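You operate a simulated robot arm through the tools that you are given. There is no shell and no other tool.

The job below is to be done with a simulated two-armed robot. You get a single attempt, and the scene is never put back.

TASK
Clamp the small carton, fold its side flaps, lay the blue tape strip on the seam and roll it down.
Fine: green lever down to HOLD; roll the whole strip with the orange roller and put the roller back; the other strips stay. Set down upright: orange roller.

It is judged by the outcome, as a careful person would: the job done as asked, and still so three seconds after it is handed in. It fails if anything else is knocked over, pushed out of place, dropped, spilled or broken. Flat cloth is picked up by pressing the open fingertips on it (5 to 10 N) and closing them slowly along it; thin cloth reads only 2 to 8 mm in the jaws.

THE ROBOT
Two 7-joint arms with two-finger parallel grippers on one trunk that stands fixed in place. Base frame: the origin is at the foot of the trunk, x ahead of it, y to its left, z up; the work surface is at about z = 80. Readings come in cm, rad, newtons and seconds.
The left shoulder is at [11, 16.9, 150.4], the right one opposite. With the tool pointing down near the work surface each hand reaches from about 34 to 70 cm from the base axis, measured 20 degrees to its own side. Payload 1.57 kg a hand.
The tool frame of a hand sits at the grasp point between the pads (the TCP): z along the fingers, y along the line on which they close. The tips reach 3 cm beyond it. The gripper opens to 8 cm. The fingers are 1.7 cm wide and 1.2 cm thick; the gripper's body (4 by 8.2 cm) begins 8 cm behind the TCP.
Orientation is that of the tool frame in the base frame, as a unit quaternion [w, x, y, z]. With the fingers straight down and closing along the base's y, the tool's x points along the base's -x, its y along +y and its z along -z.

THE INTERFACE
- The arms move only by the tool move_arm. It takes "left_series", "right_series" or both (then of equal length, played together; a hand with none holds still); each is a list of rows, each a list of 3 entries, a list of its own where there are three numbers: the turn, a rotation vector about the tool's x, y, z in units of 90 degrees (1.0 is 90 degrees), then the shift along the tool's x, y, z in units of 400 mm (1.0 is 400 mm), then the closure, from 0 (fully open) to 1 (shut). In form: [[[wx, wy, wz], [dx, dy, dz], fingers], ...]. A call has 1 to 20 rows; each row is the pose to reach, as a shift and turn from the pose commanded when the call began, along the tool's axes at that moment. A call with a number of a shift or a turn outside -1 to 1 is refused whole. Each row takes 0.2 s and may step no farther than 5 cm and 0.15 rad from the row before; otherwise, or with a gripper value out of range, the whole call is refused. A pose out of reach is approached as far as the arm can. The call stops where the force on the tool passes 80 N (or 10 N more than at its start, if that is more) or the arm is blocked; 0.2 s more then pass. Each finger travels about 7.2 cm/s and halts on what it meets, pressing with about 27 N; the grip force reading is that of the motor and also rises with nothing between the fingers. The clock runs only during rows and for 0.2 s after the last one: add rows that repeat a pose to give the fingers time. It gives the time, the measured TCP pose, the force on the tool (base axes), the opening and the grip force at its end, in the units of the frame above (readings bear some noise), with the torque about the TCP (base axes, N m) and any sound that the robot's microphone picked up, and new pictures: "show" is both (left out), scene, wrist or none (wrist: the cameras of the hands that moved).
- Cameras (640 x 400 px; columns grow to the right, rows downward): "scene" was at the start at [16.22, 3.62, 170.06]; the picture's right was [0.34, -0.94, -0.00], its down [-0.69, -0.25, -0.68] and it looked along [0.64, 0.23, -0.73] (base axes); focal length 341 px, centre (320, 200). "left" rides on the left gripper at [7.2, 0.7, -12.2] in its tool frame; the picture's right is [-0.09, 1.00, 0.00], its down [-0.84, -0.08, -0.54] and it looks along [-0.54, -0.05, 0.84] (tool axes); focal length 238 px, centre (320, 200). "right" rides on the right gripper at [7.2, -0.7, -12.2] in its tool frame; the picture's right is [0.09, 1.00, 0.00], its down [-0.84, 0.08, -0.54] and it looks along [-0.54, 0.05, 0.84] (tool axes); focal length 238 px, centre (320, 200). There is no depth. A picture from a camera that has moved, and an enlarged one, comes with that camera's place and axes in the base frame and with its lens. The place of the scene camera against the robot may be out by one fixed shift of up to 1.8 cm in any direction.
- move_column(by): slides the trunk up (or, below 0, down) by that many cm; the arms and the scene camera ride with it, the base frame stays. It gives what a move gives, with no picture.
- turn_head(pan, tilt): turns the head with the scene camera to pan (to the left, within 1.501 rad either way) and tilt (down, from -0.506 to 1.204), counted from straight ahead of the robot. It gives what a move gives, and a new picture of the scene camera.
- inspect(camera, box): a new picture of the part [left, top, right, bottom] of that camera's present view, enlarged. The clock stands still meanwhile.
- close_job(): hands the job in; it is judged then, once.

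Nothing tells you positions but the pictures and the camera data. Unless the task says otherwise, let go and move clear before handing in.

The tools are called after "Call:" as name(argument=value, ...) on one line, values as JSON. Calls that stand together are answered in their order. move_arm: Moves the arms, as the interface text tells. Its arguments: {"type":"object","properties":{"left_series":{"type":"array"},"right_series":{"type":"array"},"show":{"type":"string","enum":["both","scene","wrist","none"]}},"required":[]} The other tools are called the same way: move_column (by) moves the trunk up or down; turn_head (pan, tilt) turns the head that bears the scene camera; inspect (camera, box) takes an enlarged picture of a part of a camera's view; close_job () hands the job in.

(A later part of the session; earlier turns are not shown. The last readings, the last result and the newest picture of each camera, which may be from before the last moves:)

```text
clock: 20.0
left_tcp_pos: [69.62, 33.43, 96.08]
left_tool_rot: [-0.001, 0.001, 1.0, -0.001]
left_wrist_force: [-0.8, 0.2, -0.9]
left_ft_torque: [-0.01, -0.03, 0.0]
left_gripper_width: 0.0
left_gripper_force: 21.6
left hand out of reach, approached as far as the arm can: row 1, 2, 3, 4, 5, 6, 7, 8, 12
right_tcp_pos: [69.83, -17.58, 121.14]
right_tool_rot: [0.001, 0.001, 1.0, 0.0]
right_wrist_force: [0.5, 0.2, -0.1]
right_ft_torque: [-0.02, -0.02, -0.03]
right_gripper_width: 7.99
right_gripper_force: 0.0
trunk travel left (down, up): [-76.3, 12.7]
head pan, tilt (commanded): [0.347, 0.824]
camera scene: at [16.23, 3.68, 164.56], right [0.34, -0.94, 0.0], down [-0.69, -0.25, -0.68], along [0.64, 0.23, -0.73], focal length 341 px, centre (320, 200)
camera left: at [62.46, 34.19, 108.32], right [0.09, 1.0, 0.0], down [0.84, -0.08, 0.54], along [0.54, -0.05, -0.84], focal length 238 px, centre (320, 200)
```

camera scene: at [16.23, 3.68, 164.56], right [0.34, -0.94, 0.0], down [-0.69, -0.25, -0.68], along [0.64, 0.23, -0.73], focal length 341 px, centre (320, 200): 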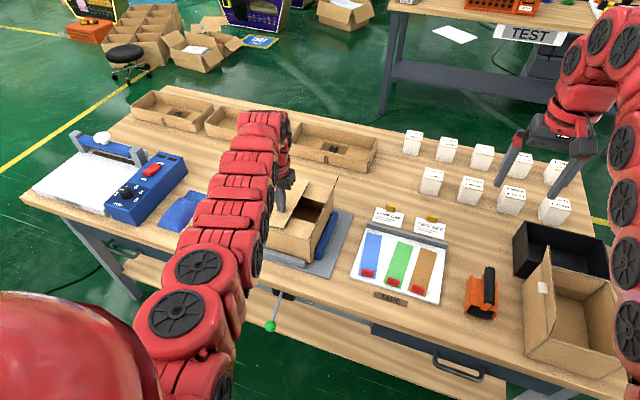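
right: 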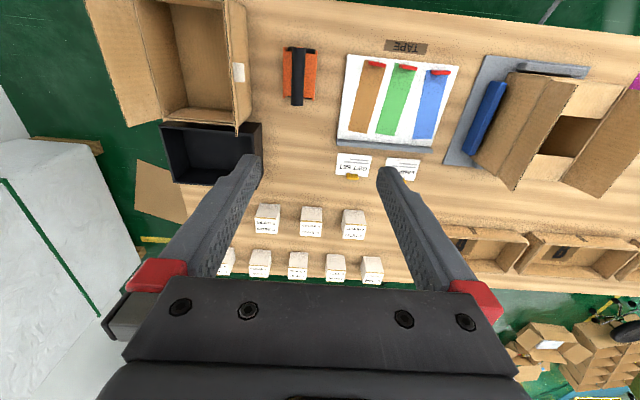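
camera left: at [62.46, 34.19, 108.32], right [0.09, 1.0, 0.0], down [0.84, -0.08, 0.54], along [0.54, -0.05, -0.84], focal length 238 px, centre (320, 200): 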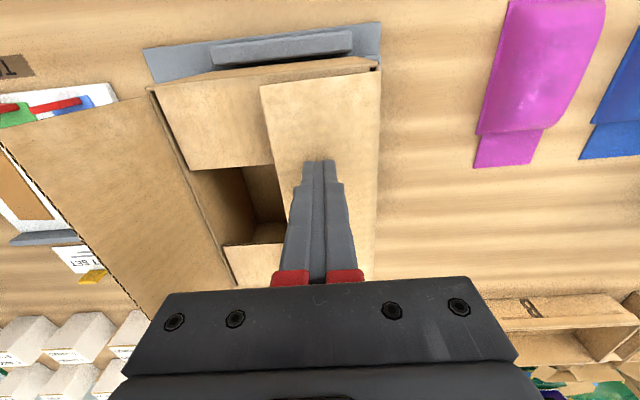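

The left flap is folded over. I press it down gently to flatten it.

Call:
move_arm(left_series=[[[0, 0, 0], [0.02, 0, 0.01], 1], [[0, 0, 0], [0.02, 0, 0.02], 1], [[0, 0, 0], [0.02, 0, 0.025], 1], [[0, 0, 0], [0.02, 0, 0.025], 1]])

```text
clock: 21.0
left_tcp_pos: [68.74, 33.37, 95.13]
left_tool_rot: [0.0, 0.001, 1.0, 0.0]
left_wrist_force: [0.6, -0.7, 7.9]
left_ft_torque: [0.01, -0.01, 0.02]
left_gripper_width: 0.04
left_gripper_force: 21.8
right_tcp_pos: [69.75, -17.67, 121.32]
right_tool_rot: [0.0, 0.001, 1.0, 0.0]
right_wrist_force: [0.0, 0.0, 0.0]
right_ft_torque: [-0.02, -0.02, -0.02]
right_gripper_width: 8.02
right_gripper_force: 0.0
trunk travel left (down, up): [-76.3, 12.7]
head pan, tilt (commanded): [0.347, 0.824]
camera scene: at [16.09, 3.58, 164.58], right [0.34, -0.94, 0.0], down [-0.69, -0.25, -0.68], along [0.64, 0.23, -0.73], focal length 341 px, centre (320, 200)
camera left: at [61.6, 34.17, 107.49], right [0.09, 1.0, 0.0], down [0.84, -0.08, 0.54], along [0.54, -0.05, -0.84], focal length 238 px, centre (320, 200)
```

scene: 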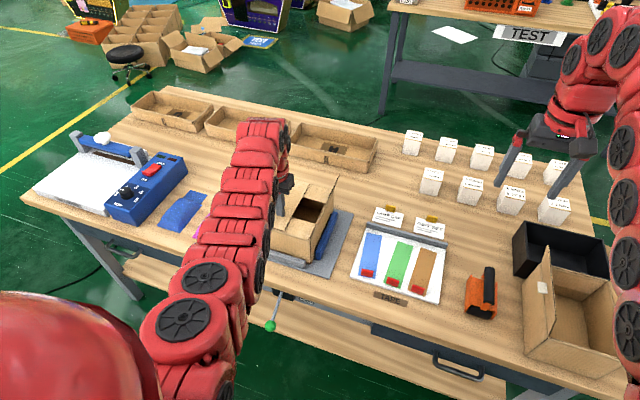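
left: 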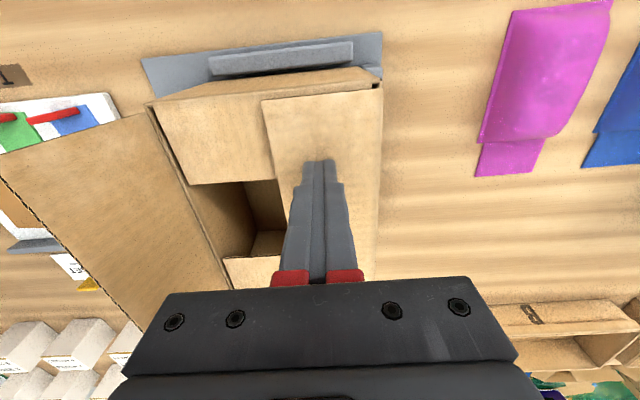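

Contact at ~8 N with the tip at z≈92.1, so the flap is flat. I lift to see whether it stays.

Call:
move_arm(left_series=[[[0, 0, 0], [0, 0, -0.03], 1], [[0, 0, 0], [0, 0, -0.1], 1], [[0, 0, 0], [0.03, 0.06, -0.18], 1], [[0, 0, 0], [0.1, 0.13, -0.25], 1], [[0, 0, 0], [0.12, 0.23, -0.3], 1], [[0, 0, 0], [0.12, 0.33, -0.3], 1]])

```text
clock: 22.4
left_tcp_pos: [64.54, 46.57, 107.08]
left_tool_rot: [-0.001, 0.003, 1.0, -0.001]
left_wrist_force: [0.0, 0.3, 0.5]
left_ft_torque: [0.0, 0.0, 0.03]
left_gripper_width: 0.0
left_gripper_force: 21.5
right_tcp_pos: [69.91, -17.73, 121.07]
right_tool_rot: [0.0, 0.002, 1.0, 0.0]
right_wrist_force: [0.2, -0.4, -0.4]
right_ft_torque: [0.03, 0.01, -0.02]
right_gripper_width: 8.01
right_gripper_force: 0.1
trunk travel left (down, up): [-76.3, 12.7]
head pan, tilt (commanded): [0.347, 0.824]
camera scene: at [16.3, 3.69, 164.55], right [0.34, -0.94, 0.0], down [-0.69, -0.25, -0.68], along [0.64, 0.23, -0.73], focal length 341 px, centre (320, 200)
camera left: at [57.35, 47.43, 119.29], right [0.1, 1.0, 0.0], down [0.84, -0.08, 0.54], along [0.54, -0.05, -0.84], focal length 238 px, centre (320, 200)
```

scene: 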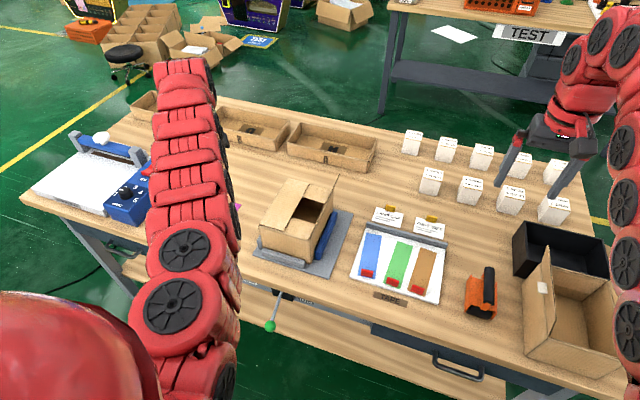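
left: 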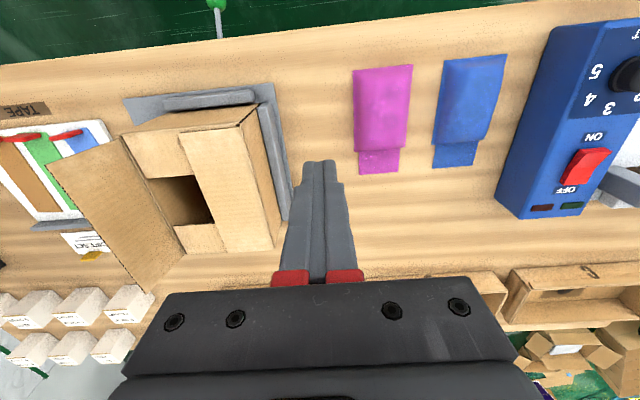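

The left flap stays down. The right flap is also within the left hand's reach, so I carry the left hand high over the carton to the right side.

Call:
move_arm(left_series=[[[0, 0, 0], [-0.0125, -0.065, -0.0975], 1], [[0, 0, 0], [-0.0375, -0.165, -0.1475], 1], [[0, 0, 0], [-0.0625, -0.285, -0.1475], 1], [[0, 0, 0], [-0.0875, -0.4, -0.1475], 1], [[0, 0, 0], [-0.1125, -0.515, -0.1475], 1], [[0, 0, 0], [-0.1375, -0.63, -0.1475], 1], [[0, 0, 0], [-0.1375, -0.745, -0.1475], 1], [[0, 0, 0], [-0.1375, -0.815, -0.0725], 1]])

```text
clock: 24.2
left_tcp_pos: [70.36, 13.99, 109.88]
left_tool_rot: [0.0, 0.001, 1.0, 0.0]
left_wrist_force: [0.8, 0.3, 0.2]
left_ft_torque: [0.02, -0.01, -0.04]
left_gripper_width: 0.0
left_gripper_force: 21.2
right_tcp_pos: [69.95, -17.77, 121.19]
right_tool_rot: [-0.001, 0.001, 1.0, 0.0]
right_wrist_force: [0.9, 0.0, -0.8]
right_ft_torque: [0.0, 0.02, 0.02]
right_gripper_width: 8.0
right_gripper_force: 0.0
trunk travel left (down, up): [-76.3, 12.7]
head pan, tilt (commanded): [0.347, 0.824]
camera scene: at [16.32, 3.6, 164.54], right [0.34, -0.94, 0.0], down [-0.69, -0.25, -0.68], along [0.64, 0.23, -0.73], focal length 341 px, centre (320, 200)
camera left: at [62.99, 14.75, 122.19], right [0.09, 1.0, 0.0], down [0.84, -0.08, 0.54], along [0.54, -0.05, -0.84], focal length 238 px, centre (320, 200)
```

scene: 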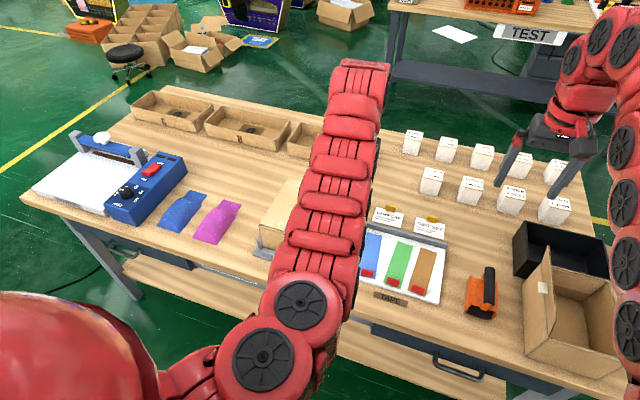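
left: 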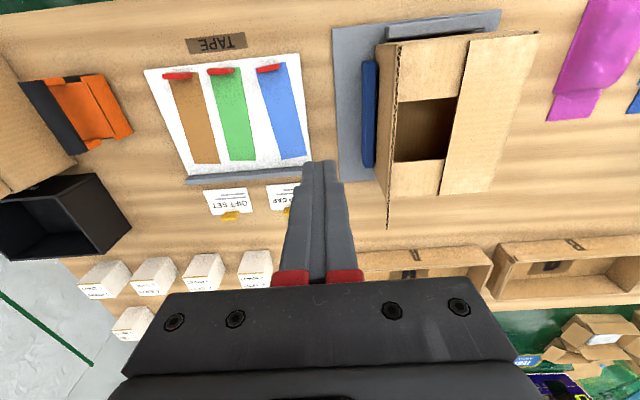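

Good overhead view of tape, carton and roller; I enlarge it for measurement.

Call:
inspect(camera="left", box=[130, 20, 330, 200])

Call:
inspect(camera="left", box=[320, 0, 560, 240])

Call:
inspect(camera="left", box=[0, 40, 200, 200])

Call:
inspect(camera="right", box=[240, 20, 480, 200])

```text
2.22 times, centred on (230, 110) of left
camera zoom: at [62.99, 14.75, 122.19], right [0.09, 1.0, 0.0], down [0.84, -0.08, 0.54], along [0.54, -0.05, -0.84], focal length 530 px, centre (520, 400)
```

zoom: 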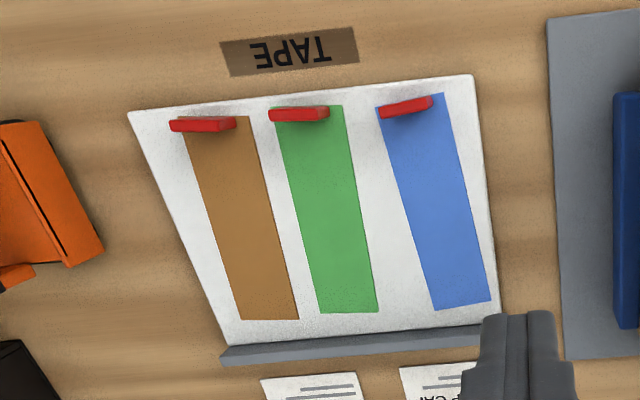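

```text
1.67 times, centred on (440, 120) of left
camera zoom: at [62.99, 14.75, 122.19], right [0.09, 1.0, 0.0], down [0.84, -0.08, 0.54], along [0.54, -0.05, -0.84], focal length 397 px, centre (120, 333)
```

zoom: 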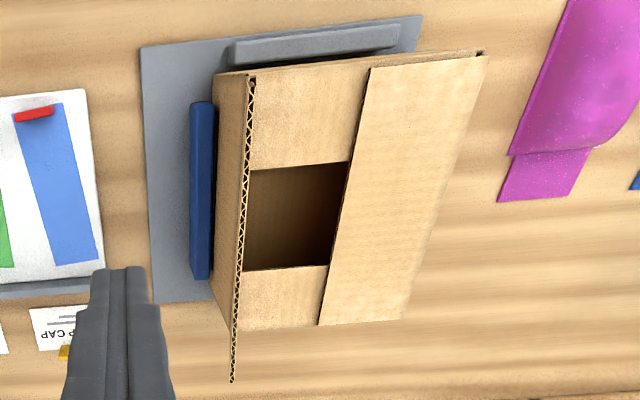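

```text
2.50 times, centred on (100, 120) of left
camera zoom: at [62.99, 14.75, 122.19], right [0.09, 1.0, 0.0], down [0.84, -0.08, 0.54], along [0.54, -0.05, -0.84], focal length 596 px, centre (870, 400)
```

zoom: 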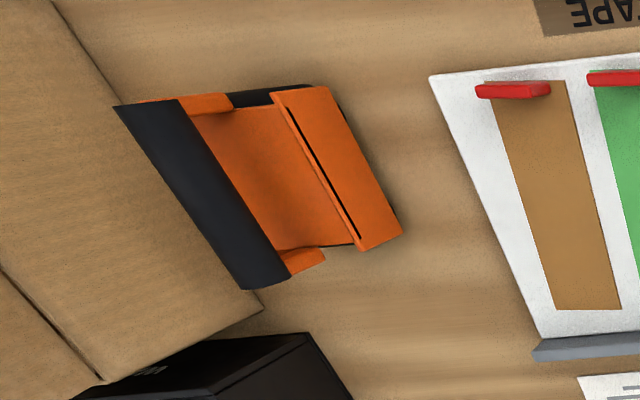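

```text
2.22 times, centred on (360, 110) of right
camera zoom: at [62.76, -18.4, 133.4], right [-0.09, 1.0, 0.0], down [0.84, 0.08, 0.54], along [0.54, 0.05, -0.84], focal length 530 px, centre (231, 400)
```

zoom: 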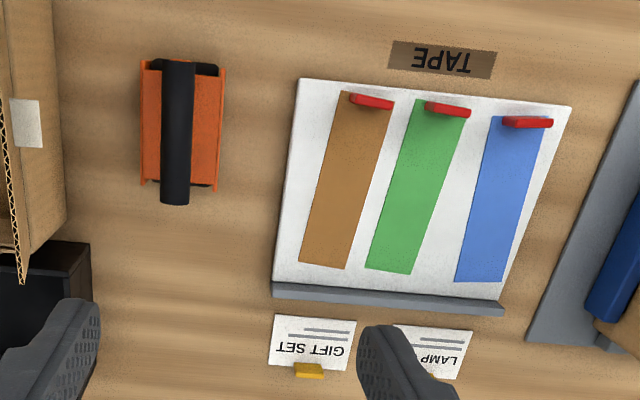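

Now I lower beside the right flap and sweep it inward (+y) and down.

Call:
move_arm(left_series=[[[0, 0, 0], [0, 0, 0.11], 1], [[0, 0, 0], [0.01, 0, 0.2225], 1], [[0, 0, 0], [0.01, 0.075, 0.235], 1], [[0, 0, 0], [0.01, 0.1375, 0.235], 1], [[0, 0, 0], [0.01, 0.19, 0.2375], 1], [[0, 0, 0], [0.01, 0.23, 0.2475], 1], [[0, 0, 0], [0.01, 0.26, 0.26], 1], [[0, 0, 0], [0.01, 0.2825, 0.28], 1], [[0, 0, 0], [0.01, 0.3, 0.3025], 1], [[0, 0, 0], [0.01, 0.31, 0.325], 1], [[0, 0, 0], [0.01, 0.315, 0.3475], 1], [[0, 0, 0], [0.01, 0.315, 0.36], 1], [[0, 0, 0], [0.01, 0.315, 0.37], 1]])

```text
clock: 27.0
left_tcp_pos: [69.17, 26.67, 95.25]
left_tool_rot: [0.0, 0.001, 1.0, 0.0]
left_wrist_force: [0.2, -1.0, 4.7]
left_ft_torque: [0.0, -0.03, -0.01]
left_gripper_width: 0.0
left_gripper_force: 21.0
right_tcp_pos: [69.82, -17.72, 121.22]
right_tool_rot: [0.0, 0.001, 1.0, 0.001]
right_wrist_force: [0.5, 0.9, -0.6]
right_ft_torque: [-0.05, 0.03, -0.01]
right_gripper_width: 8.0
right_gripper_force: 0.0
trunk travel left (down, up): [-76.3, 12.7]
head pan, tilt (commanded): [0.347, 0.824]
camera scene: at [16.13, 3.59, 164.58], right [0.34, -0.94, 0.0], down [-0.69, -0.25, -0.68], along [0.64, 0.23, -0.73], focal length 341 px, centre (320, 200)
camera left: at [61.97, 27.5, 107.51], right [0.09, 1.0, 0.0], down [0.84, -0.08, 0.54], along [0.54, -0.05, -0.84], focal length 238 px, centre (320, 200)
```

scene: 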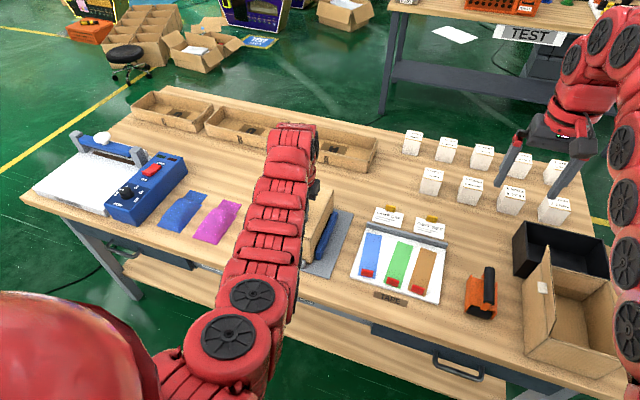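
left: 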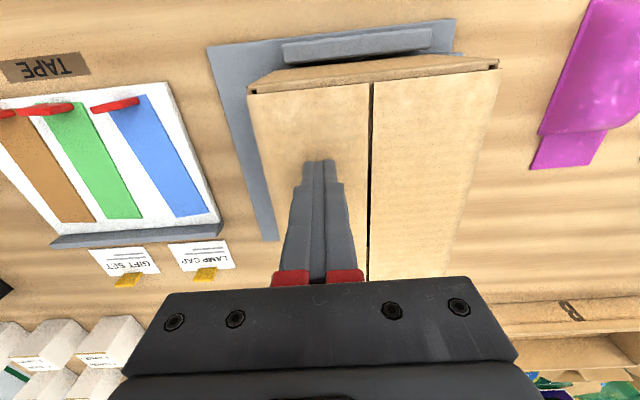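

Both flaps are flat with the seam at y≈30.3. I lift the left hand and bring it above the blue strip's red tab (≈[64.8, 7.1, 82.9]).

Call:
move_arm(left_series=[[[0, 0, 0], [0, 0, -0.08], 1], [[0, 0, 0], [0, 0, -0.18], 1], [[0, 0, 0], [0.01, -0.05, -0.28], 1], [[0, 0, 0], [0.02, -0.15, -0.33], 0.8], [[0, 0, 0], [0.03, -0.26, -0.33], 0.6], [[0, 0, 0], [0.04, -0.37, -0.33], 0.4], [[0, 0, 0], [0.05, -0.48, -0.3], 0.3]])

```text
clock: 28.6
left_tcp_pos: [67.34, 7.4, 106.96]
left_tool_rot: [0.0, 0.001, 1.0, 0.0]
left_wrist_force: [1.1, -0.6, -0.5]
left_ft_torque: [0.0, -0.05, -0.01]
left_gripper_width: 5.58
left_gripper_force: 0.1
right_tcp_pos: [69.78, -17.74, 121.13]
right_tool_rot: [-0.001, 0.001, 1.0, 0.0]
right_wrist_force: [0.3, -0.5, -1.4]
right_ft_torque: [0.02, -0.02, 0.02]
right_gripper_width: 8.01
right_gripper_force: 0.1
trunk travel left (down, up): [-76.3, 12.7]
head pan, tilt (commanded): [0.347, 0.824]
camera scene: at [16.2, 3.48, 164.56], right [0.34, -0.94, 0.0], down [-0.69, -0.25, -0.68], along [0.64, 0.23, -0.73], focal length 341 px, centre (320, 200)
camera left: at [60.08, 8.15, 119.18], right [0.09, 1.0, 0.0], down [0.84, -0.08, 0.54], along [0.54, -0.05, -0.84], focal length 238 px, centre (320, 200)
```

scene: 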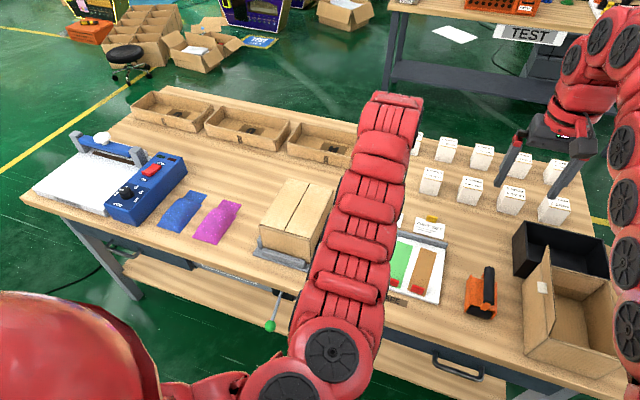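
left: 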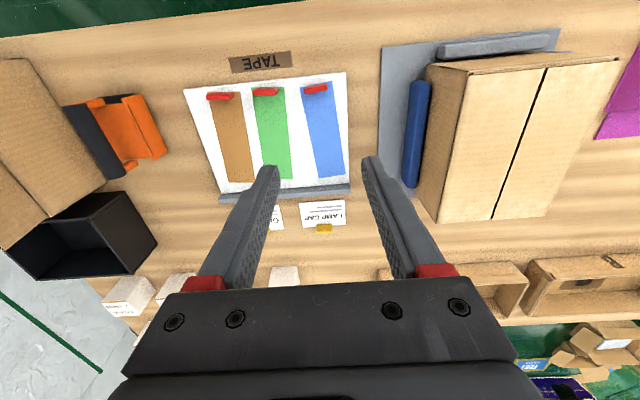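

Call:
inspect(camera="left", box=[280, 60, 370, 140])

Call:
inspect(camera="scene", box=[400, 200, 520, 340])

Call:
inspect(camera="left", box=[40, 70, 200, 190])

Call:
inspect(camera="left", box=[390, 20, 640, 240])

```text
5.00 times, centred on (325, 100) of left
camera zoom: at [60.08, 8.15, 119.18], right [0.09, 1.0, 0.0], down [0.84, -0.08, 0.54], along [0.54, -0.05, -0.84], focal length 1192 px, centre (295, 700)
```

zoom: 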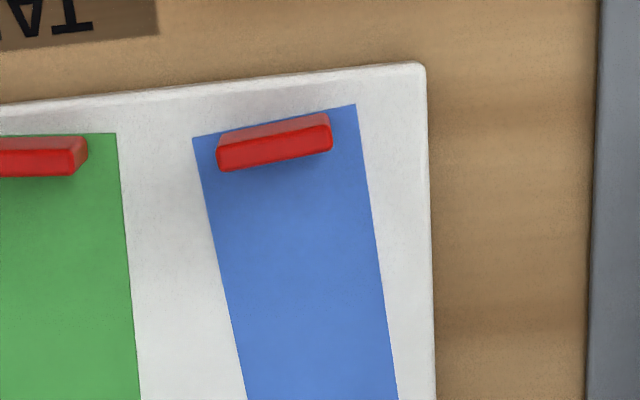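

```text
2.86 times, centred on (460, 270) of scene
camera zoom: at [16.2, 3.48, 164.56], right [0.34, -0.94, 0.0], down [-0.69, -0.25, -0.68], along [0.64, 0.23, -0.73], focal length 974 px, centre (-80, 0)
```

zoom: 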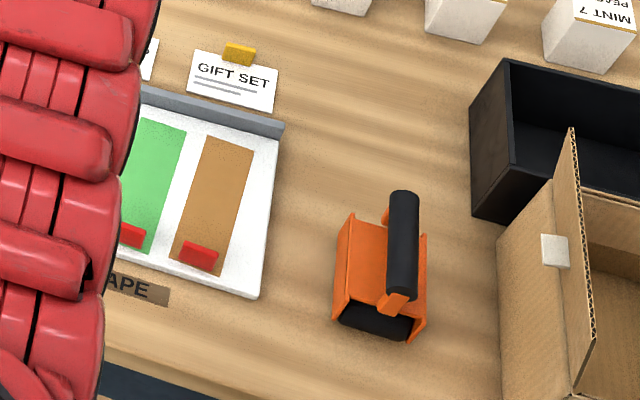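

```text
3.33 times, centred on (120, 130) of left
camera zoom: at [60.08, 8.15, 119.18], right [0.09, 1.0, 0.0], down [0.84, -0.08, 0.54], along [0.54, -0.05, -0.84], focal length 794 px, centre (987, 433)
```

zoom: 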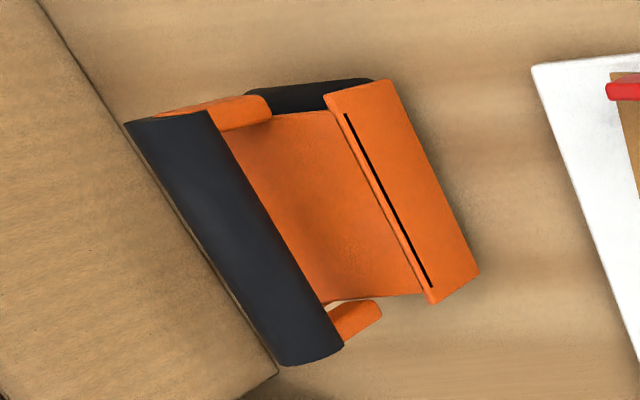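

```text
1.82 times, centred on (515, 130) of left
camera zoom: at [60.08, 8.15, 119.18], right [0.09, 1.0, 0.0], down [0.84, -0.08, 0.54], along [0.54, -0.05, -0.84], focal length 433 px, centre (-34, 327)
```

zoom: 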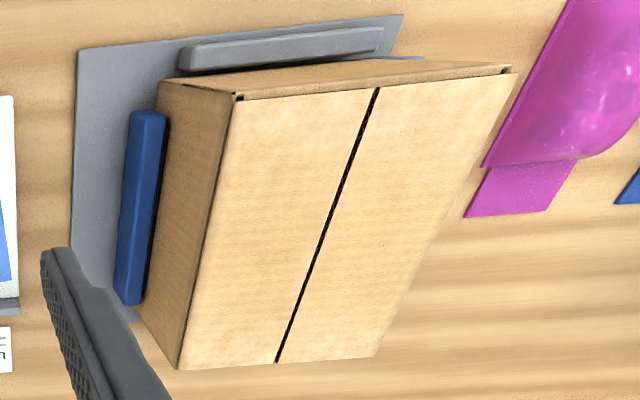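

The flaps stay closed with a clean seam. The strip is ~15×4.7 cm, turned ~5° on its board; the tab is ~3 cm wide and ~2.5 cm high. I descend with the hand turned 5.4° to match.

Call:
move_arm(left_series=[[[0, 0, -0.03], [0.02, -0.003, 0.1], 0.35], [[0, 0, -0.06], [0.04, -0.006, 0.2], 0.35], [[0, 0, -0.06], [0.056, -0.006, 0.3], 0.35], [[0, 0, -0.06], [0.056, -0.006, 0.374], 0.35]])

Call:
inspect(camera="left", box=[230, 60, 410, 240])

```text
clock: 29.6
left_tcp_pos: [64.78, 7.2, 92.36]
left_tool_rot: [0.001, -0.046, 0.999, 0.0]
left_wrist_force: [0.3, 0.0, -0.4]
left_ft_torque: [-0.02, 0.0, -0.01]
left_gripper_width: 5.18
left_gripper_force: 0.0
right_tcp_pos: [69.81, -17.66, 121.18]
right_tool_rot: [0.0, 0.001, 1.0, 0.0]
right_wrist_force: [-0.3, -0.2, 1.1]
right_ft_torque: [-0.01, -0.01, 0.02]
right_gripper_width: 8.02
right_gripper_force: 0.0
trunk travel left (down, up): [-76.3, 12.7]
head pan, tilt (commanded): [0.347, 0.824]
camera scene: at [16.26, 3.62, 164.55], right [0.34, -0.94, 0.0], down [-0.69, -0.25, -0.68], along [0.64, 0.23, -0.73], focal length 341 px, centre (320, 200)
camera left: at [57.62, 7.35, 104.61], right [0.0, 1.0, 0.0], down [0.84, 0.0, 0.54], along [0.54, 0.0, -0.84], focal length 238 px, centre (320, 200)
```

scene: 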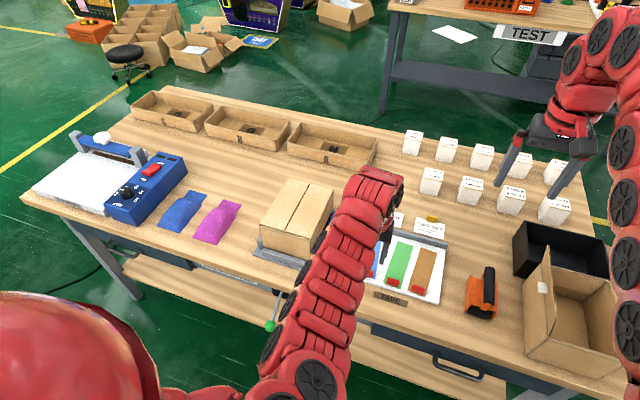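
left: 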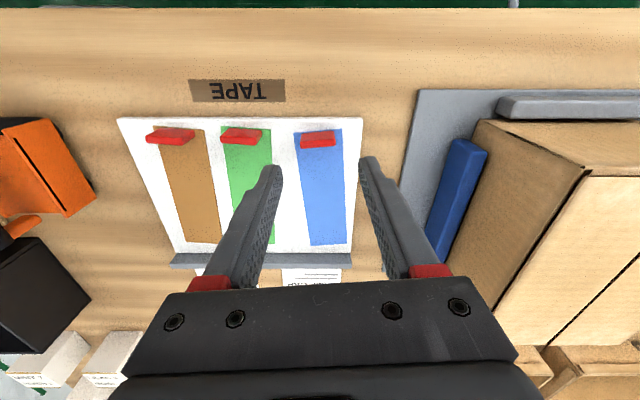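

```text
2.22 times, centred on (320, 150) of left
camera zoom: at [57.62, 7.35, 104.61], right [0.0, 1.0, 0.0], down [0.84, 0.0, 0.54], along [0.54, 0.0, -0.84], focal length 530 px, centre (320, 311)
```

zoom: 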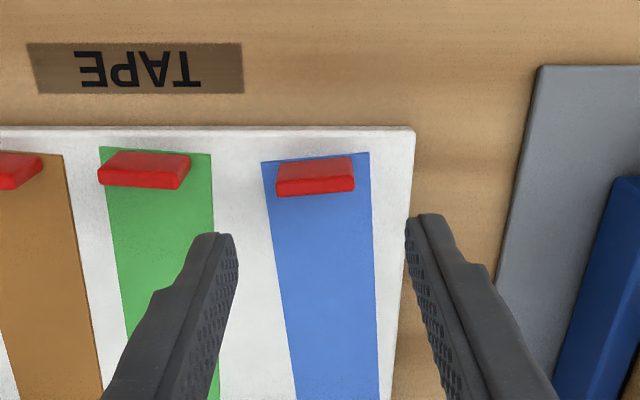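

The tab is centred between the open fingers at y≈7.2. I go down to TCP z≈84.7 and close on it.

Call:
move_arm(left_series=[[[0, 0, 0], [-0.008, -0.001, 0.08], 0.35], [[0, 0, 0], [-0.008, -0.001, 0.15], 0.35], [[0, 0, 0], [-0.008, -0.001, 0.19], 0.35], [[0, 0, 0], [-0.008, -0.001, 0.19], 0.35]], show="wrist")

Call:
inspect(camera="left", box=[230, 100, 410, 240])

```text
clock: 30.6
left_tcp_pos: [65.13, 7.42, 84.49]
left_tool_rot: [0.0, -0.047, 0.999, 0.0]
left_wrist_force: [0.2, -0.3, 0.2]
left_ft_torque: [0.02, 0.03, -0.01]
left_gripper_width: 5.18
left_gripper_force: 0.0
right_tcp_pos: [69.89, -17.7, 121.26]
right_tool_rot: [-0.001, 0.001, 1.0, -0.001]
right_wrist_force: [0.4, -0.8, 0.2]
right_ft_torque: [-0.01, -0.02, 0.01]
right_gripper_width: 7.99
right_gripper_force: 0.0
trunk travel left (down, up): [-76.3, 12.7]
head pan, tilt (commanded): [0.347, 0.824]
camera left: at [57.95, 7.45, 96.83], right [0.0, 1.0, 0.0], down [0.84, 0.0, 0.54], along [0.54, 0.0, -0.84], focal length 238 px, centre (320, 200)
```

left: 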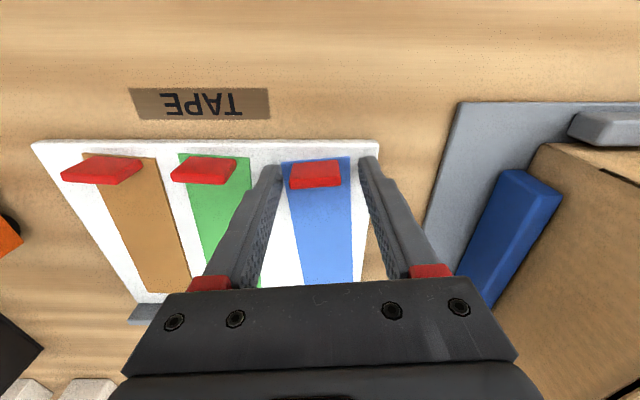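

```text
2.86 times, centred on (320, 170) of left
camera zoom: at [57.95, 7.45, 96.83], right [0.0, 1.0, 0.0], down [0.84, 0.0, 0.54], along [0.54, 0.0, -0.84], focal length 681 px, centre (320, 286)
```

zoom: 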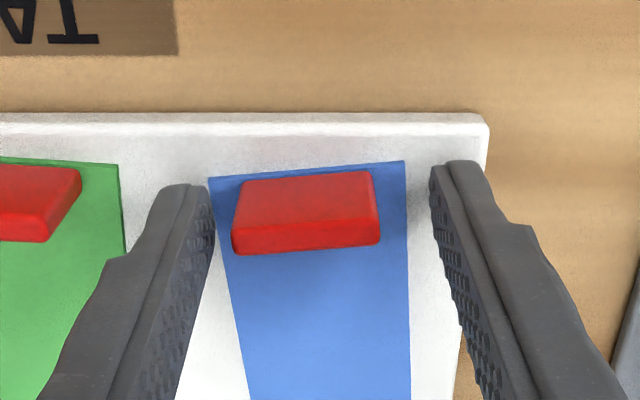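

The tab stands ~2.5 cm high at x≈64.7–65.4, centre y≈7.16. I shift 0.25 cm right to centre, then close.

Call:
move_arm(left_series=[[[0, 0, 0], [0, -0.0065, 0], 0.35], [[0, 0, 0], [0, -0.0065, 0], 0.45], [[0, 0, 0], [0, -0.0065, 0], 0.55], [[0, 0, 0], [0, -0.0065, 0], 0.65], [[0, 0, 0], [0, -0.0065, 0], 0.8], [[0, 0, 0], [0, -0.0065, 0], 0.8]], show="wrist")

```text
clock: 32.0
left_tcp_pos: [65.24, 6.99, 84.55]
left_tool_rot: [-0.001, -0.047, 0.999, 0.0]
left_wrist_force: [0.2, -0.8, 0.0]
left_ft_torque: [0.03, 0.0, -0.01]
left_gripper_width: 3.03
left_gripper_force: 27.3
right_tcp_pos: [69.85, -17.71, 121.22]
right_tool_rot: [0.0, 0.001, 1.0, 0.0]
right_wrist_force: [0.3, 0.1, 0.7]
right_ft_torque: [0.02, -0.01, -0.02]
right_gripper_width: 8.01
right_gripper_force: 0.1
trunk travel left (down, up): [-76.3, 12.7]
head pan, tilt (commanded): [0.347, 0.824]
camera left: at [58.0, 7.13, 96.84], right [0.0, 1.0, 0.0], down [0.84, 0.0, 0.54], along [0.54, 0.0, -0.84], focal length 238 px, centre (320, 200)
```

left: 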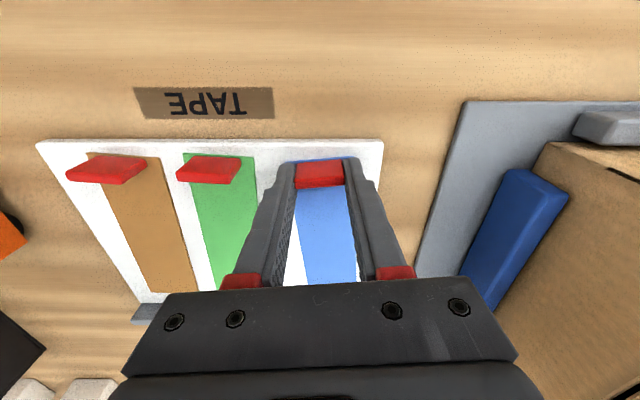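

Gripped at 3.0 cm. I lift slowly and see how the strip behaves.

Call:
move_arm(left_series=[[[0, 0, 0], [0, 0, -0.015], 0.8], [[0, 0, 0], [0, 0, -0.03], 0.8], [[0, 0, 0], [0, 0, -0.05], 0.8], [[0, 0, 0], [0, 0, -0.075], 0.8], [[0, 0, 0], [0, 0, -0.1], 0.8]])

Call:
inspect(camera="left", box=[180, 100, 420, 300])

Call:
inspect(camera="right", box=[320, 20, 520, 200])

```text
clock: 33.2
left_tcp_pos: [65.45, 6.87, 88.56]
left_tool_rot: [-0.001, -0.046, 0.999, 0.0]
left_wrist_force: [0.0, 0.2, 0.1]
left_ft_torque: [0.0, 0.03, -0.03]
left_gripper_width: 3.02
left_gripper_force: 27.4
right_tcp_pos: [69.84, -17.65, 121.21]
right_tool_rot: [0.0, 0.001, 1.0, 0.0]
right_wrist_force: [0.8, 1.0, 0.6]
right_ft_torque: [0.0, 0.02, -0.03]
right_gripper_width: 7.99
right_gripper_force: 0.1
trunk travel left (down, up): [-76.3, 12.7]
head pan, tilt (commanded): [0.347, 0.824]
camera scene: at [16.21, 3.61, 164.56], right [0.34, -0.94, 0.0], down [-0.69, -0.25, -0.68], along [0.64, 0.23, -0.73], focal length 341 px, centre (320, 200)
camera left: at [58.18, 6.99, 100.77], right [0.0, 1.0, 0.0], down [0.84, 0.0, 0.54], along [0.54, 0.0, -0.84], focal length 238 px, centre (320, 200)
```

scene: 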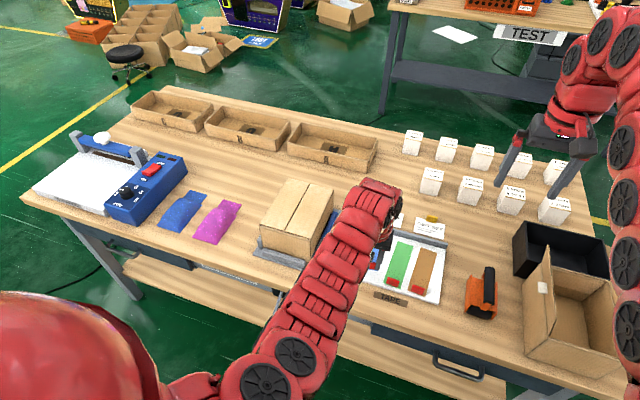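
left: 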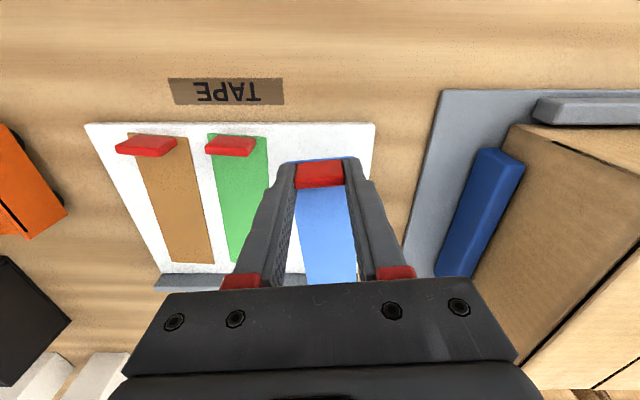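

```text
2.00 times, centred on (300, 200) of left
camera zoom: at [58.18, 6.99, 100.77], right [0.0, 1.0, 0.0], down [0.84, 0.0, 0.54], along [0.54, 0.0, -0.84], focal length 477 px, centre (360, 200)
```

zoom: 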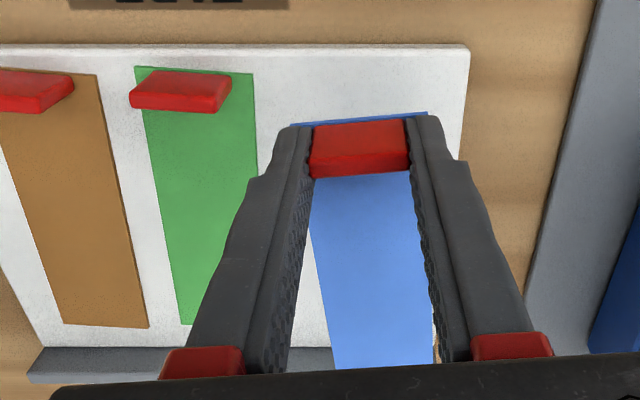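

```text
2.22 times, centred on (420, 110) of right
camera zoom: at [62.67, -18.39, 133.46], right [-0.09, 1.0, 0.0], down [0.84, 0.08, 0.54], along [0.54, 0.05, -0.84], focal length 530 px, centre (98, 400)
```

zoom: 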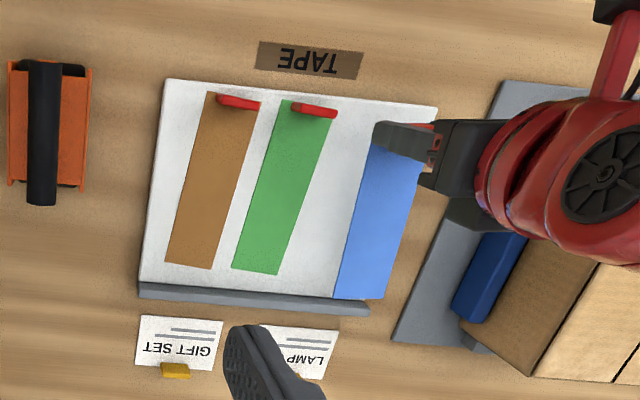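

The strip lifts flat and rigid with its tab. I raise it, carry it over the carton and turn it back 5.4° so it lines up with the seam (y≈30.4, carton x≈63.8–82.7).

Call:
move_arm(left_series=[[[0, 0, 0], [0, 0, -0.11], 0.8], [[0, 0, 0], [0, 0, -0.22], 0.8], [[0, 0, 0], [0, 0, -0.32], 0.8], [[0, 0, 0.01], [-0.012, 0.09, -0.34], 0.8], [[0, 0, 0.02], [-0.025, 0.19, -0.34], 0.8], [[0, 0, 0.03], [-0.04, 0.29, -0.34], 0.8], [[0, 0, 0.04], [-0.055, 0.39, -0.34], 0.8], [[0, 0, 0.05], [-0.07, 0.49, -0.34], 0.8], [[0, 0, 0.06], [-0.08, 0.5826, -0.34], 0.8], [[0, 0, 0.06], [-0.08, 0.5826, -0.29], 0.8], [[0, 0, 0.06], [-0.08, 0.5826, -0.2625], 0.8]])

Call:
inspect(camera="left", box=[180, 80, 460, 300])

Call:
inspect(camera="scene", box=[230, 160, 370, 290])

Call:
inspect(camera="right", box=[440, 20, 640, 220])

```text
clock: 35.6
left_tcp_pos: [66.33, 30.4, 99.25]
left_tool_rot: [-0.001, 0.001, 1.0, -0.001]
left_wrist_force: [0.9, 0.5, -0.9]
left_ft_torque: [0.02, 0.0, 0.0]
left_gripper_width: 3.05
left_gripper_force: 26.9
right_tcp_pos: [69.81, -17.67, 121.17]
right_tool_rot: [0.0, 0.0, 1.0, 0.0]
right_wrist_force: [-0.3, -0.4, 0.8]
right_ft_torque: [0.02, 0.0, -0.01]
right_gripper_width: 8.04
right_gripper_force: 0.0
trunk travel left (down, up): [-76.3, 12.7]
head pan, tilt (commanded): [0.347, 0.824]
camera scene: at [16.22, 3.65, 164.56], right [0.34, -0.94, 0.0], down [-0.69, -0.25, -0.68], along [0.64, 0.23, -0.73], focal length 341 px, centre (320, 200)
camera left: at [59.31, 31.2, 111.39], right [0.09, 1.0, 0.0], down [0.84, -0.08, 0.54], along [0.54, -0.05, -0.84], focal length 238 px, centre (320, 200)
```

scene: 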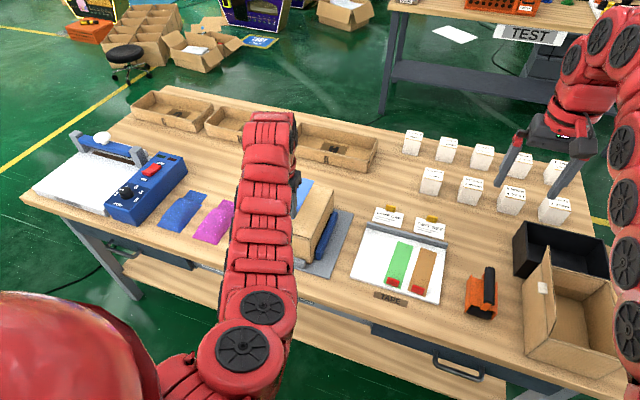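
left: 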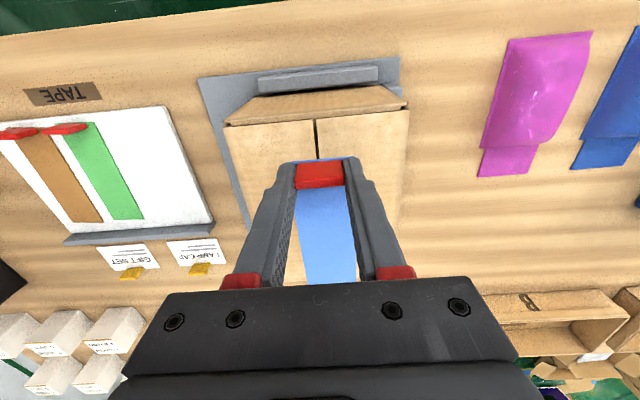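

```text
1.82 times, centred on (320, 190) of left
camera zoom: at [59.31, 31.2, 111.39], right [0.09, 1.0, 0.0], down [0.84, -0.08, 0.54], along [0.54, -0.05, -0.84], focal length 433 px, centre (320, 218)
```

zoom: 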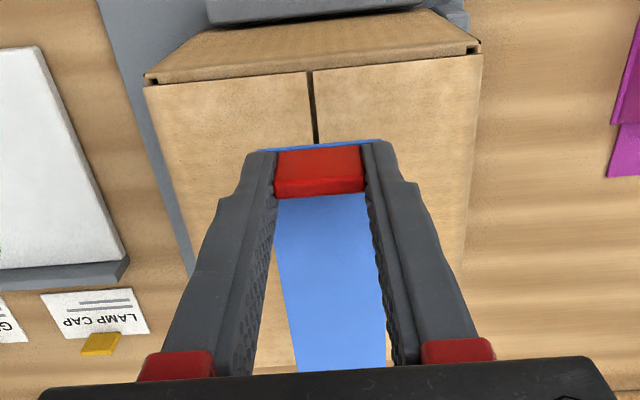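

```text
3.08 times, centred on (300, 225) of scene
camera zoom: at [16.22, 3.65, 164.56], right [0.34, -0.94, 0.0], down [-0.69, -0.25, -0.68], along [0.64, 0.23, -0.73], focal length 1049 px, centre (382, 123)
```

zoom: 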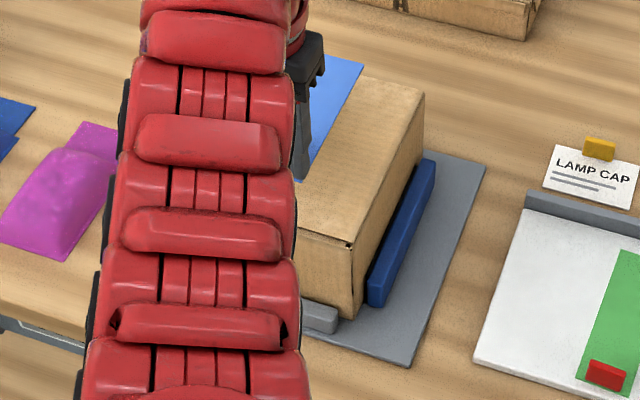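

```text
2.00 times, centred on (540, 120) of right
camera zoom: at [62.68, -18.36, 133.46], right [-0.09, 1.0, 0.0], down [0.84, 0.08, 0.54], along [0.54, 0.05, -0.84], focal length 477 px, centre (-120, 360)
```

zoom: 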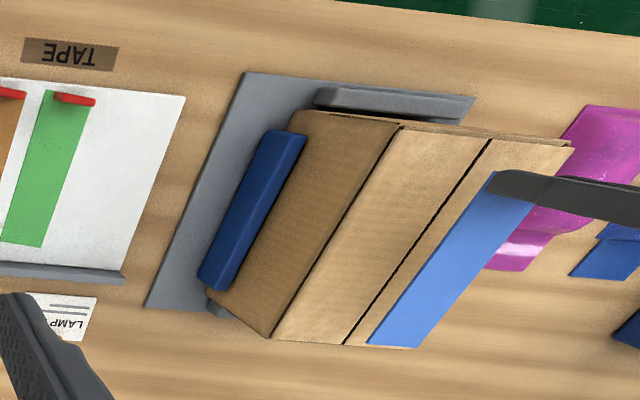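

The strip is aligned to within ~0.3° and about 0.2 cm left of the seam. I shift 0.2 cm right and lower it slowly toward the carton top.

Call:
move_arm(left_series=[[[0, 0, 0], [0, -0.005, 0.03], 0.8], [[0, 0, 0], [0, -0.005, 0.056], 0.8], [[0, 0, 0], [0, -0.005, 0.074], 0.8], [[0, 0, 0], [0, -0.005, 0.082], 0.8], [[0, 0, 0], [0, -0.005, 0.086], 0.8]], show="wrist")

```text
clock: 36.8
left_tcp_pos: [66.32, 30.18, 95.62]
left_tool_rot: [0.0, 0.001, 1.0, 0.0]
left_wrist_force: [0.2, -0.3, 4.8]
left_ft_torque: [0.0, -0.25, -0.01]
left_gripper_width: 3.02
left_gripper_force: 27.3
right_tcp_pos: [69.8, -17.7, 121.26]
right_tool_rot: [0.0, 0.001, 1.0, 0.0]
right_wrist_force: [0.3, 0.1, -0.5]
right_ft_torque: [0.0, 0.0, -0.01]
right_gripper_width: 7.97
right_gripper_force: 0.0
trunk travel left (down, up): [-76.3, 12.7]
head pan, tilt (commanded): [0.347, 0.824]
camera left: at [59.13, 30.98, 107.89], right [0.09, 1.0, 0.0], down [0.84, -0.08, 0.54], along [0.54, -0.05, -0.84], focal length 238 px, centre (320, 200)
```

left: 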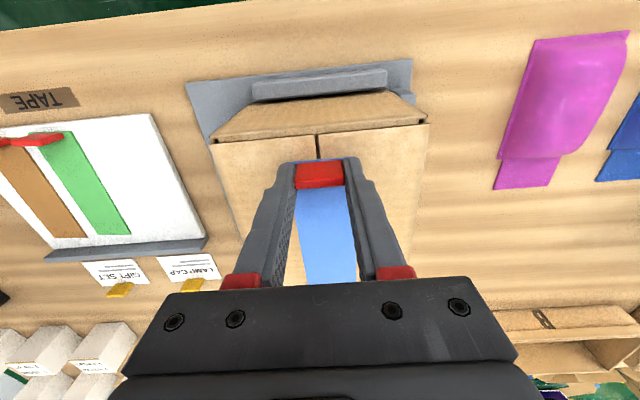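

Contact at ~5 N along the strip. I check alignment before letting go.

Call:
inspect(camera="left", box=[200, 110, 440, 290])

Call:
inspect(camera="right", box=[440, 20, 640, 220])

```text
2.22 times, centred on (320, 200) of left
camera zoom: at [59.13, 30.98, 107.89], right [0.09, 1.0, 0.0], down [0.84, -0.08, 0.54], along [0.54, -0.05, -0.84], focal length 530 px, centre (320, 200)
```

zoom: 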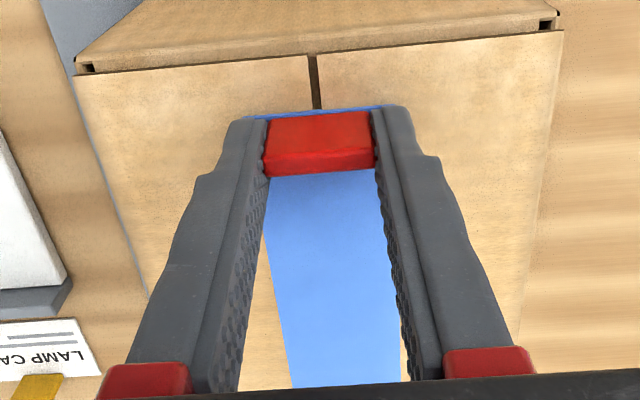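

```text
2.00 times, centred on (540, 120) of right
camera zoom: at [62.62, -18.4, 133.49], right [-0.09, 1.0, 0.0], down [0.84, 0.08, 0.54], along [0.54, 0.05, -0.84], focal length 477 px, centre (-120, 360)
```

zoom: 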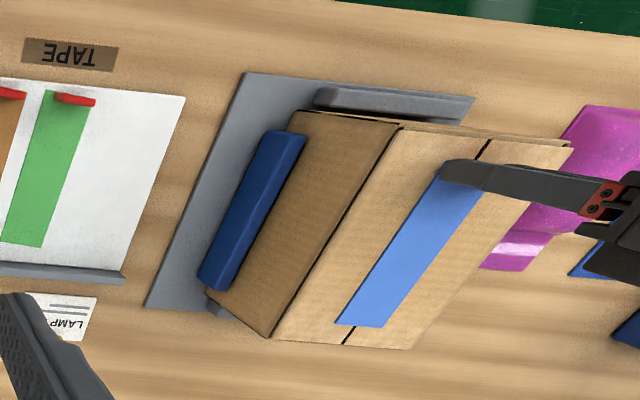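

Call:
inspect(camera="right", box=[590, 140, 640, 200])

Call:
inspect(camera="right", box=[560, 70, 640, 200])

```text
6.67 times, centred on (615, 170) of right
camera zoom: at [62.62, -18.4, 133.49], right [-0.09, 1.0, 0.0], down [0.84, 0.08, 0.54], along [0.54, 0.05, -0.84], focal length 1589 px, centre (-1647, 400)
```

zoom: 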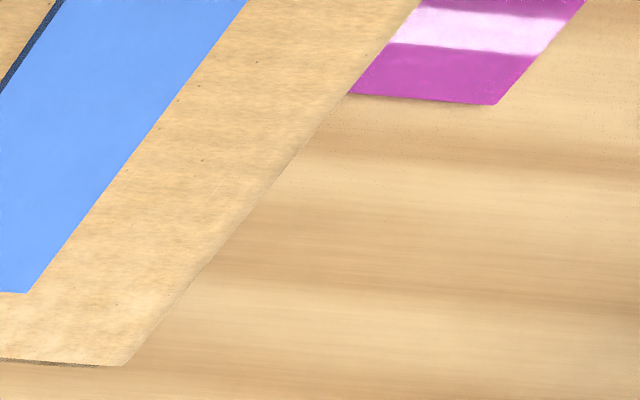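

```text
3.08 times, centred on (600, 135) of right
camera zoom: at [62.62, -18.4, 133.49], right [-0.09, 1.0, 0.0], down [0.84, 0.08, 0.54], along [0.54, 0.05, -0.84], focal length 733 px, centre (-542, 400)
```

zoom: 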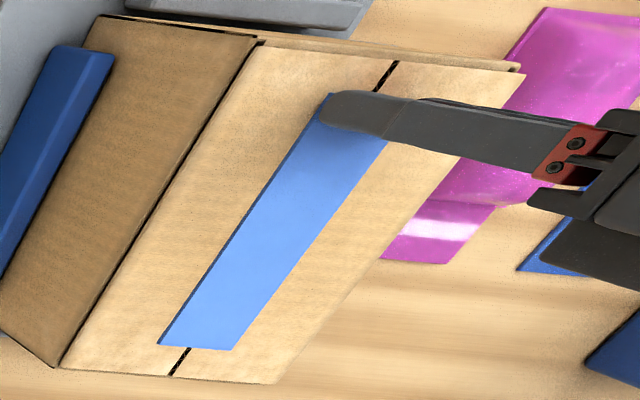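

The strip covers the seam centrally (far end within ~0.3 cm). I open the fingers and rise straight up.

Call:
move_arm(left_series=[[[0, 0, 0], [0, 0, 0.004], 0.7], [[0, 0, 0], [0, 0, 0.004], 0.55], [[0, 0, 0], [0, 0, 0.002], 0.4], [[0, 0, 0], [0, 0, 0], 0.35], [[0, 0, 0], [0, 0, -0.03], 0.35], [[0, 0, 0], [0, 0, -0.1], 0.35], [[0, 0, 0], [0, 0, -0.2], 0.35], [[0, 0, 0], [0, 0, -0.3], 0.35]])

Call:
inspect(camera="left", box=[200, 60, 440, 260])

Call:
inspect(camera="right", box=[500, 50, 640, 200])

```text
clock: 38.6
left_tcp_pos: [66.35, 30.2, 107.92]
left_tool_rot: [0.0, 0.001, 1.0, 0.0]
left_wrist_force: [0.3, 0.5, 0.3]
left_ft_torque: [0.0, -0.01, 0.0]
left_gripper_width: 5.23
left_gripper_force: 0.0
right_tcp_pos: [69.83, -17.78, 121.2]
right_tool_rot: [0.0, 0.001, 1.0, 0.0]
right_wrist_force: [0.7, 0.7, 0.4]
right_ft_torque: [0.0, -0.01, 0.01]
right_gripper_width: 7.99
right_gripper_force: 0.0
trunk travel left (down, up): [-76.3, 12.7]
head pan, tilt (commanded): [0.347, 0.824]
camera scene: at [16.14, 3.57, 164.57], right [0.34, -0.94, 0.0], down [-0.69, -0.25, -0.68], along [0.64, 0.23, -0.73], focal length 341 px, centre (320, 200)
camera left: at [59.16, 31.01, 120.03], right [0.09, 1.0, 0.0], down [0.84, -0.08, 0.54], along [0.54, -0.05, -0.84], focal length 238 px, centre (320, 200)
```

scene: 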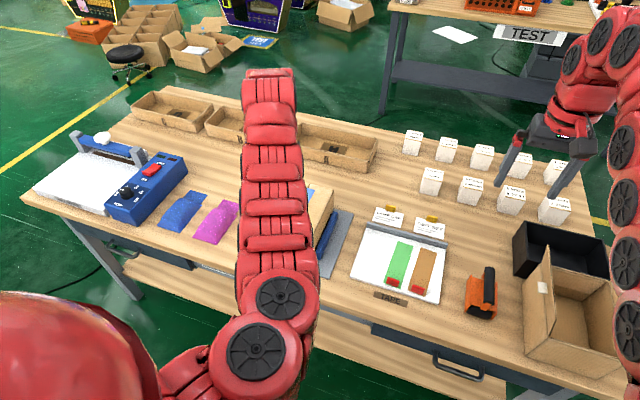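
left: 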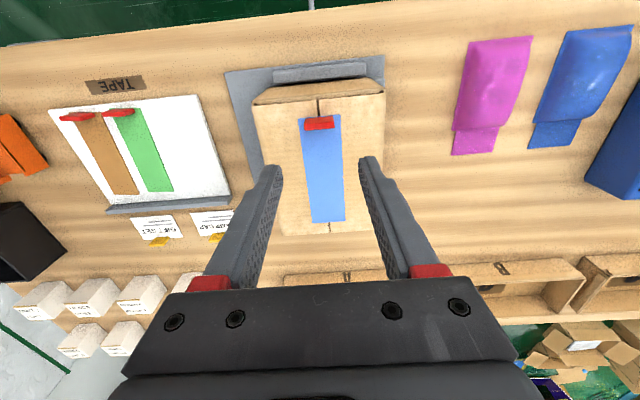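

```text
2.00 times, centred on (320, 160) of left
camera zoom: at [59.16, 31.01, 120.03], right [0.09, 1.0, 0.0], down [0.84, -0.08, 0.54], along [0.54, -0.05, -0.84], focal length 477 px, centre (320, 280)
```

zoom: 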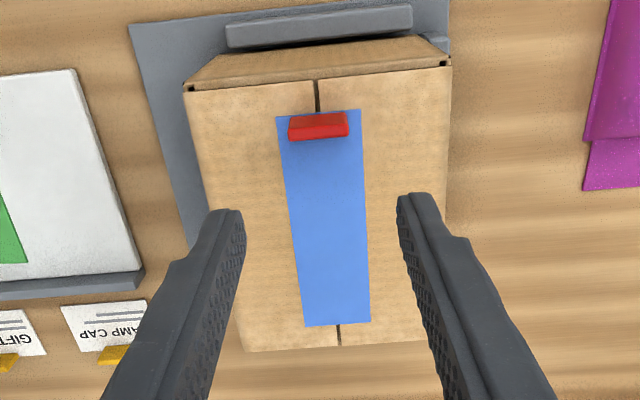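

```text
2.67 times, centred on (570, 125) of right
camera zoom: at [62.62, -18.41, 133.49], right [-0.09, 1.0, 0.0], down [0.84, 0.08, 0.54], along [0.54, 0.05, -0.84], focal length 636 px, centre (-347, 400)
```

zoom: 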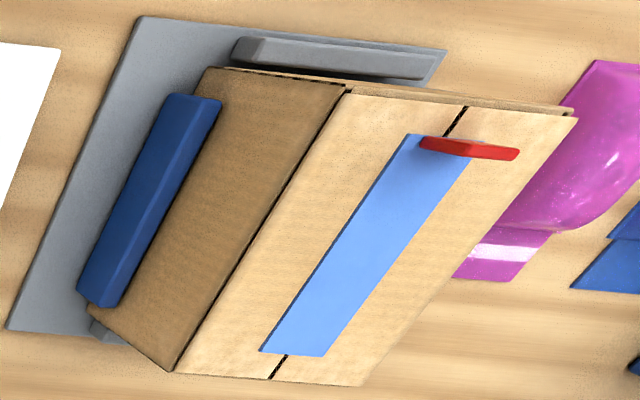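

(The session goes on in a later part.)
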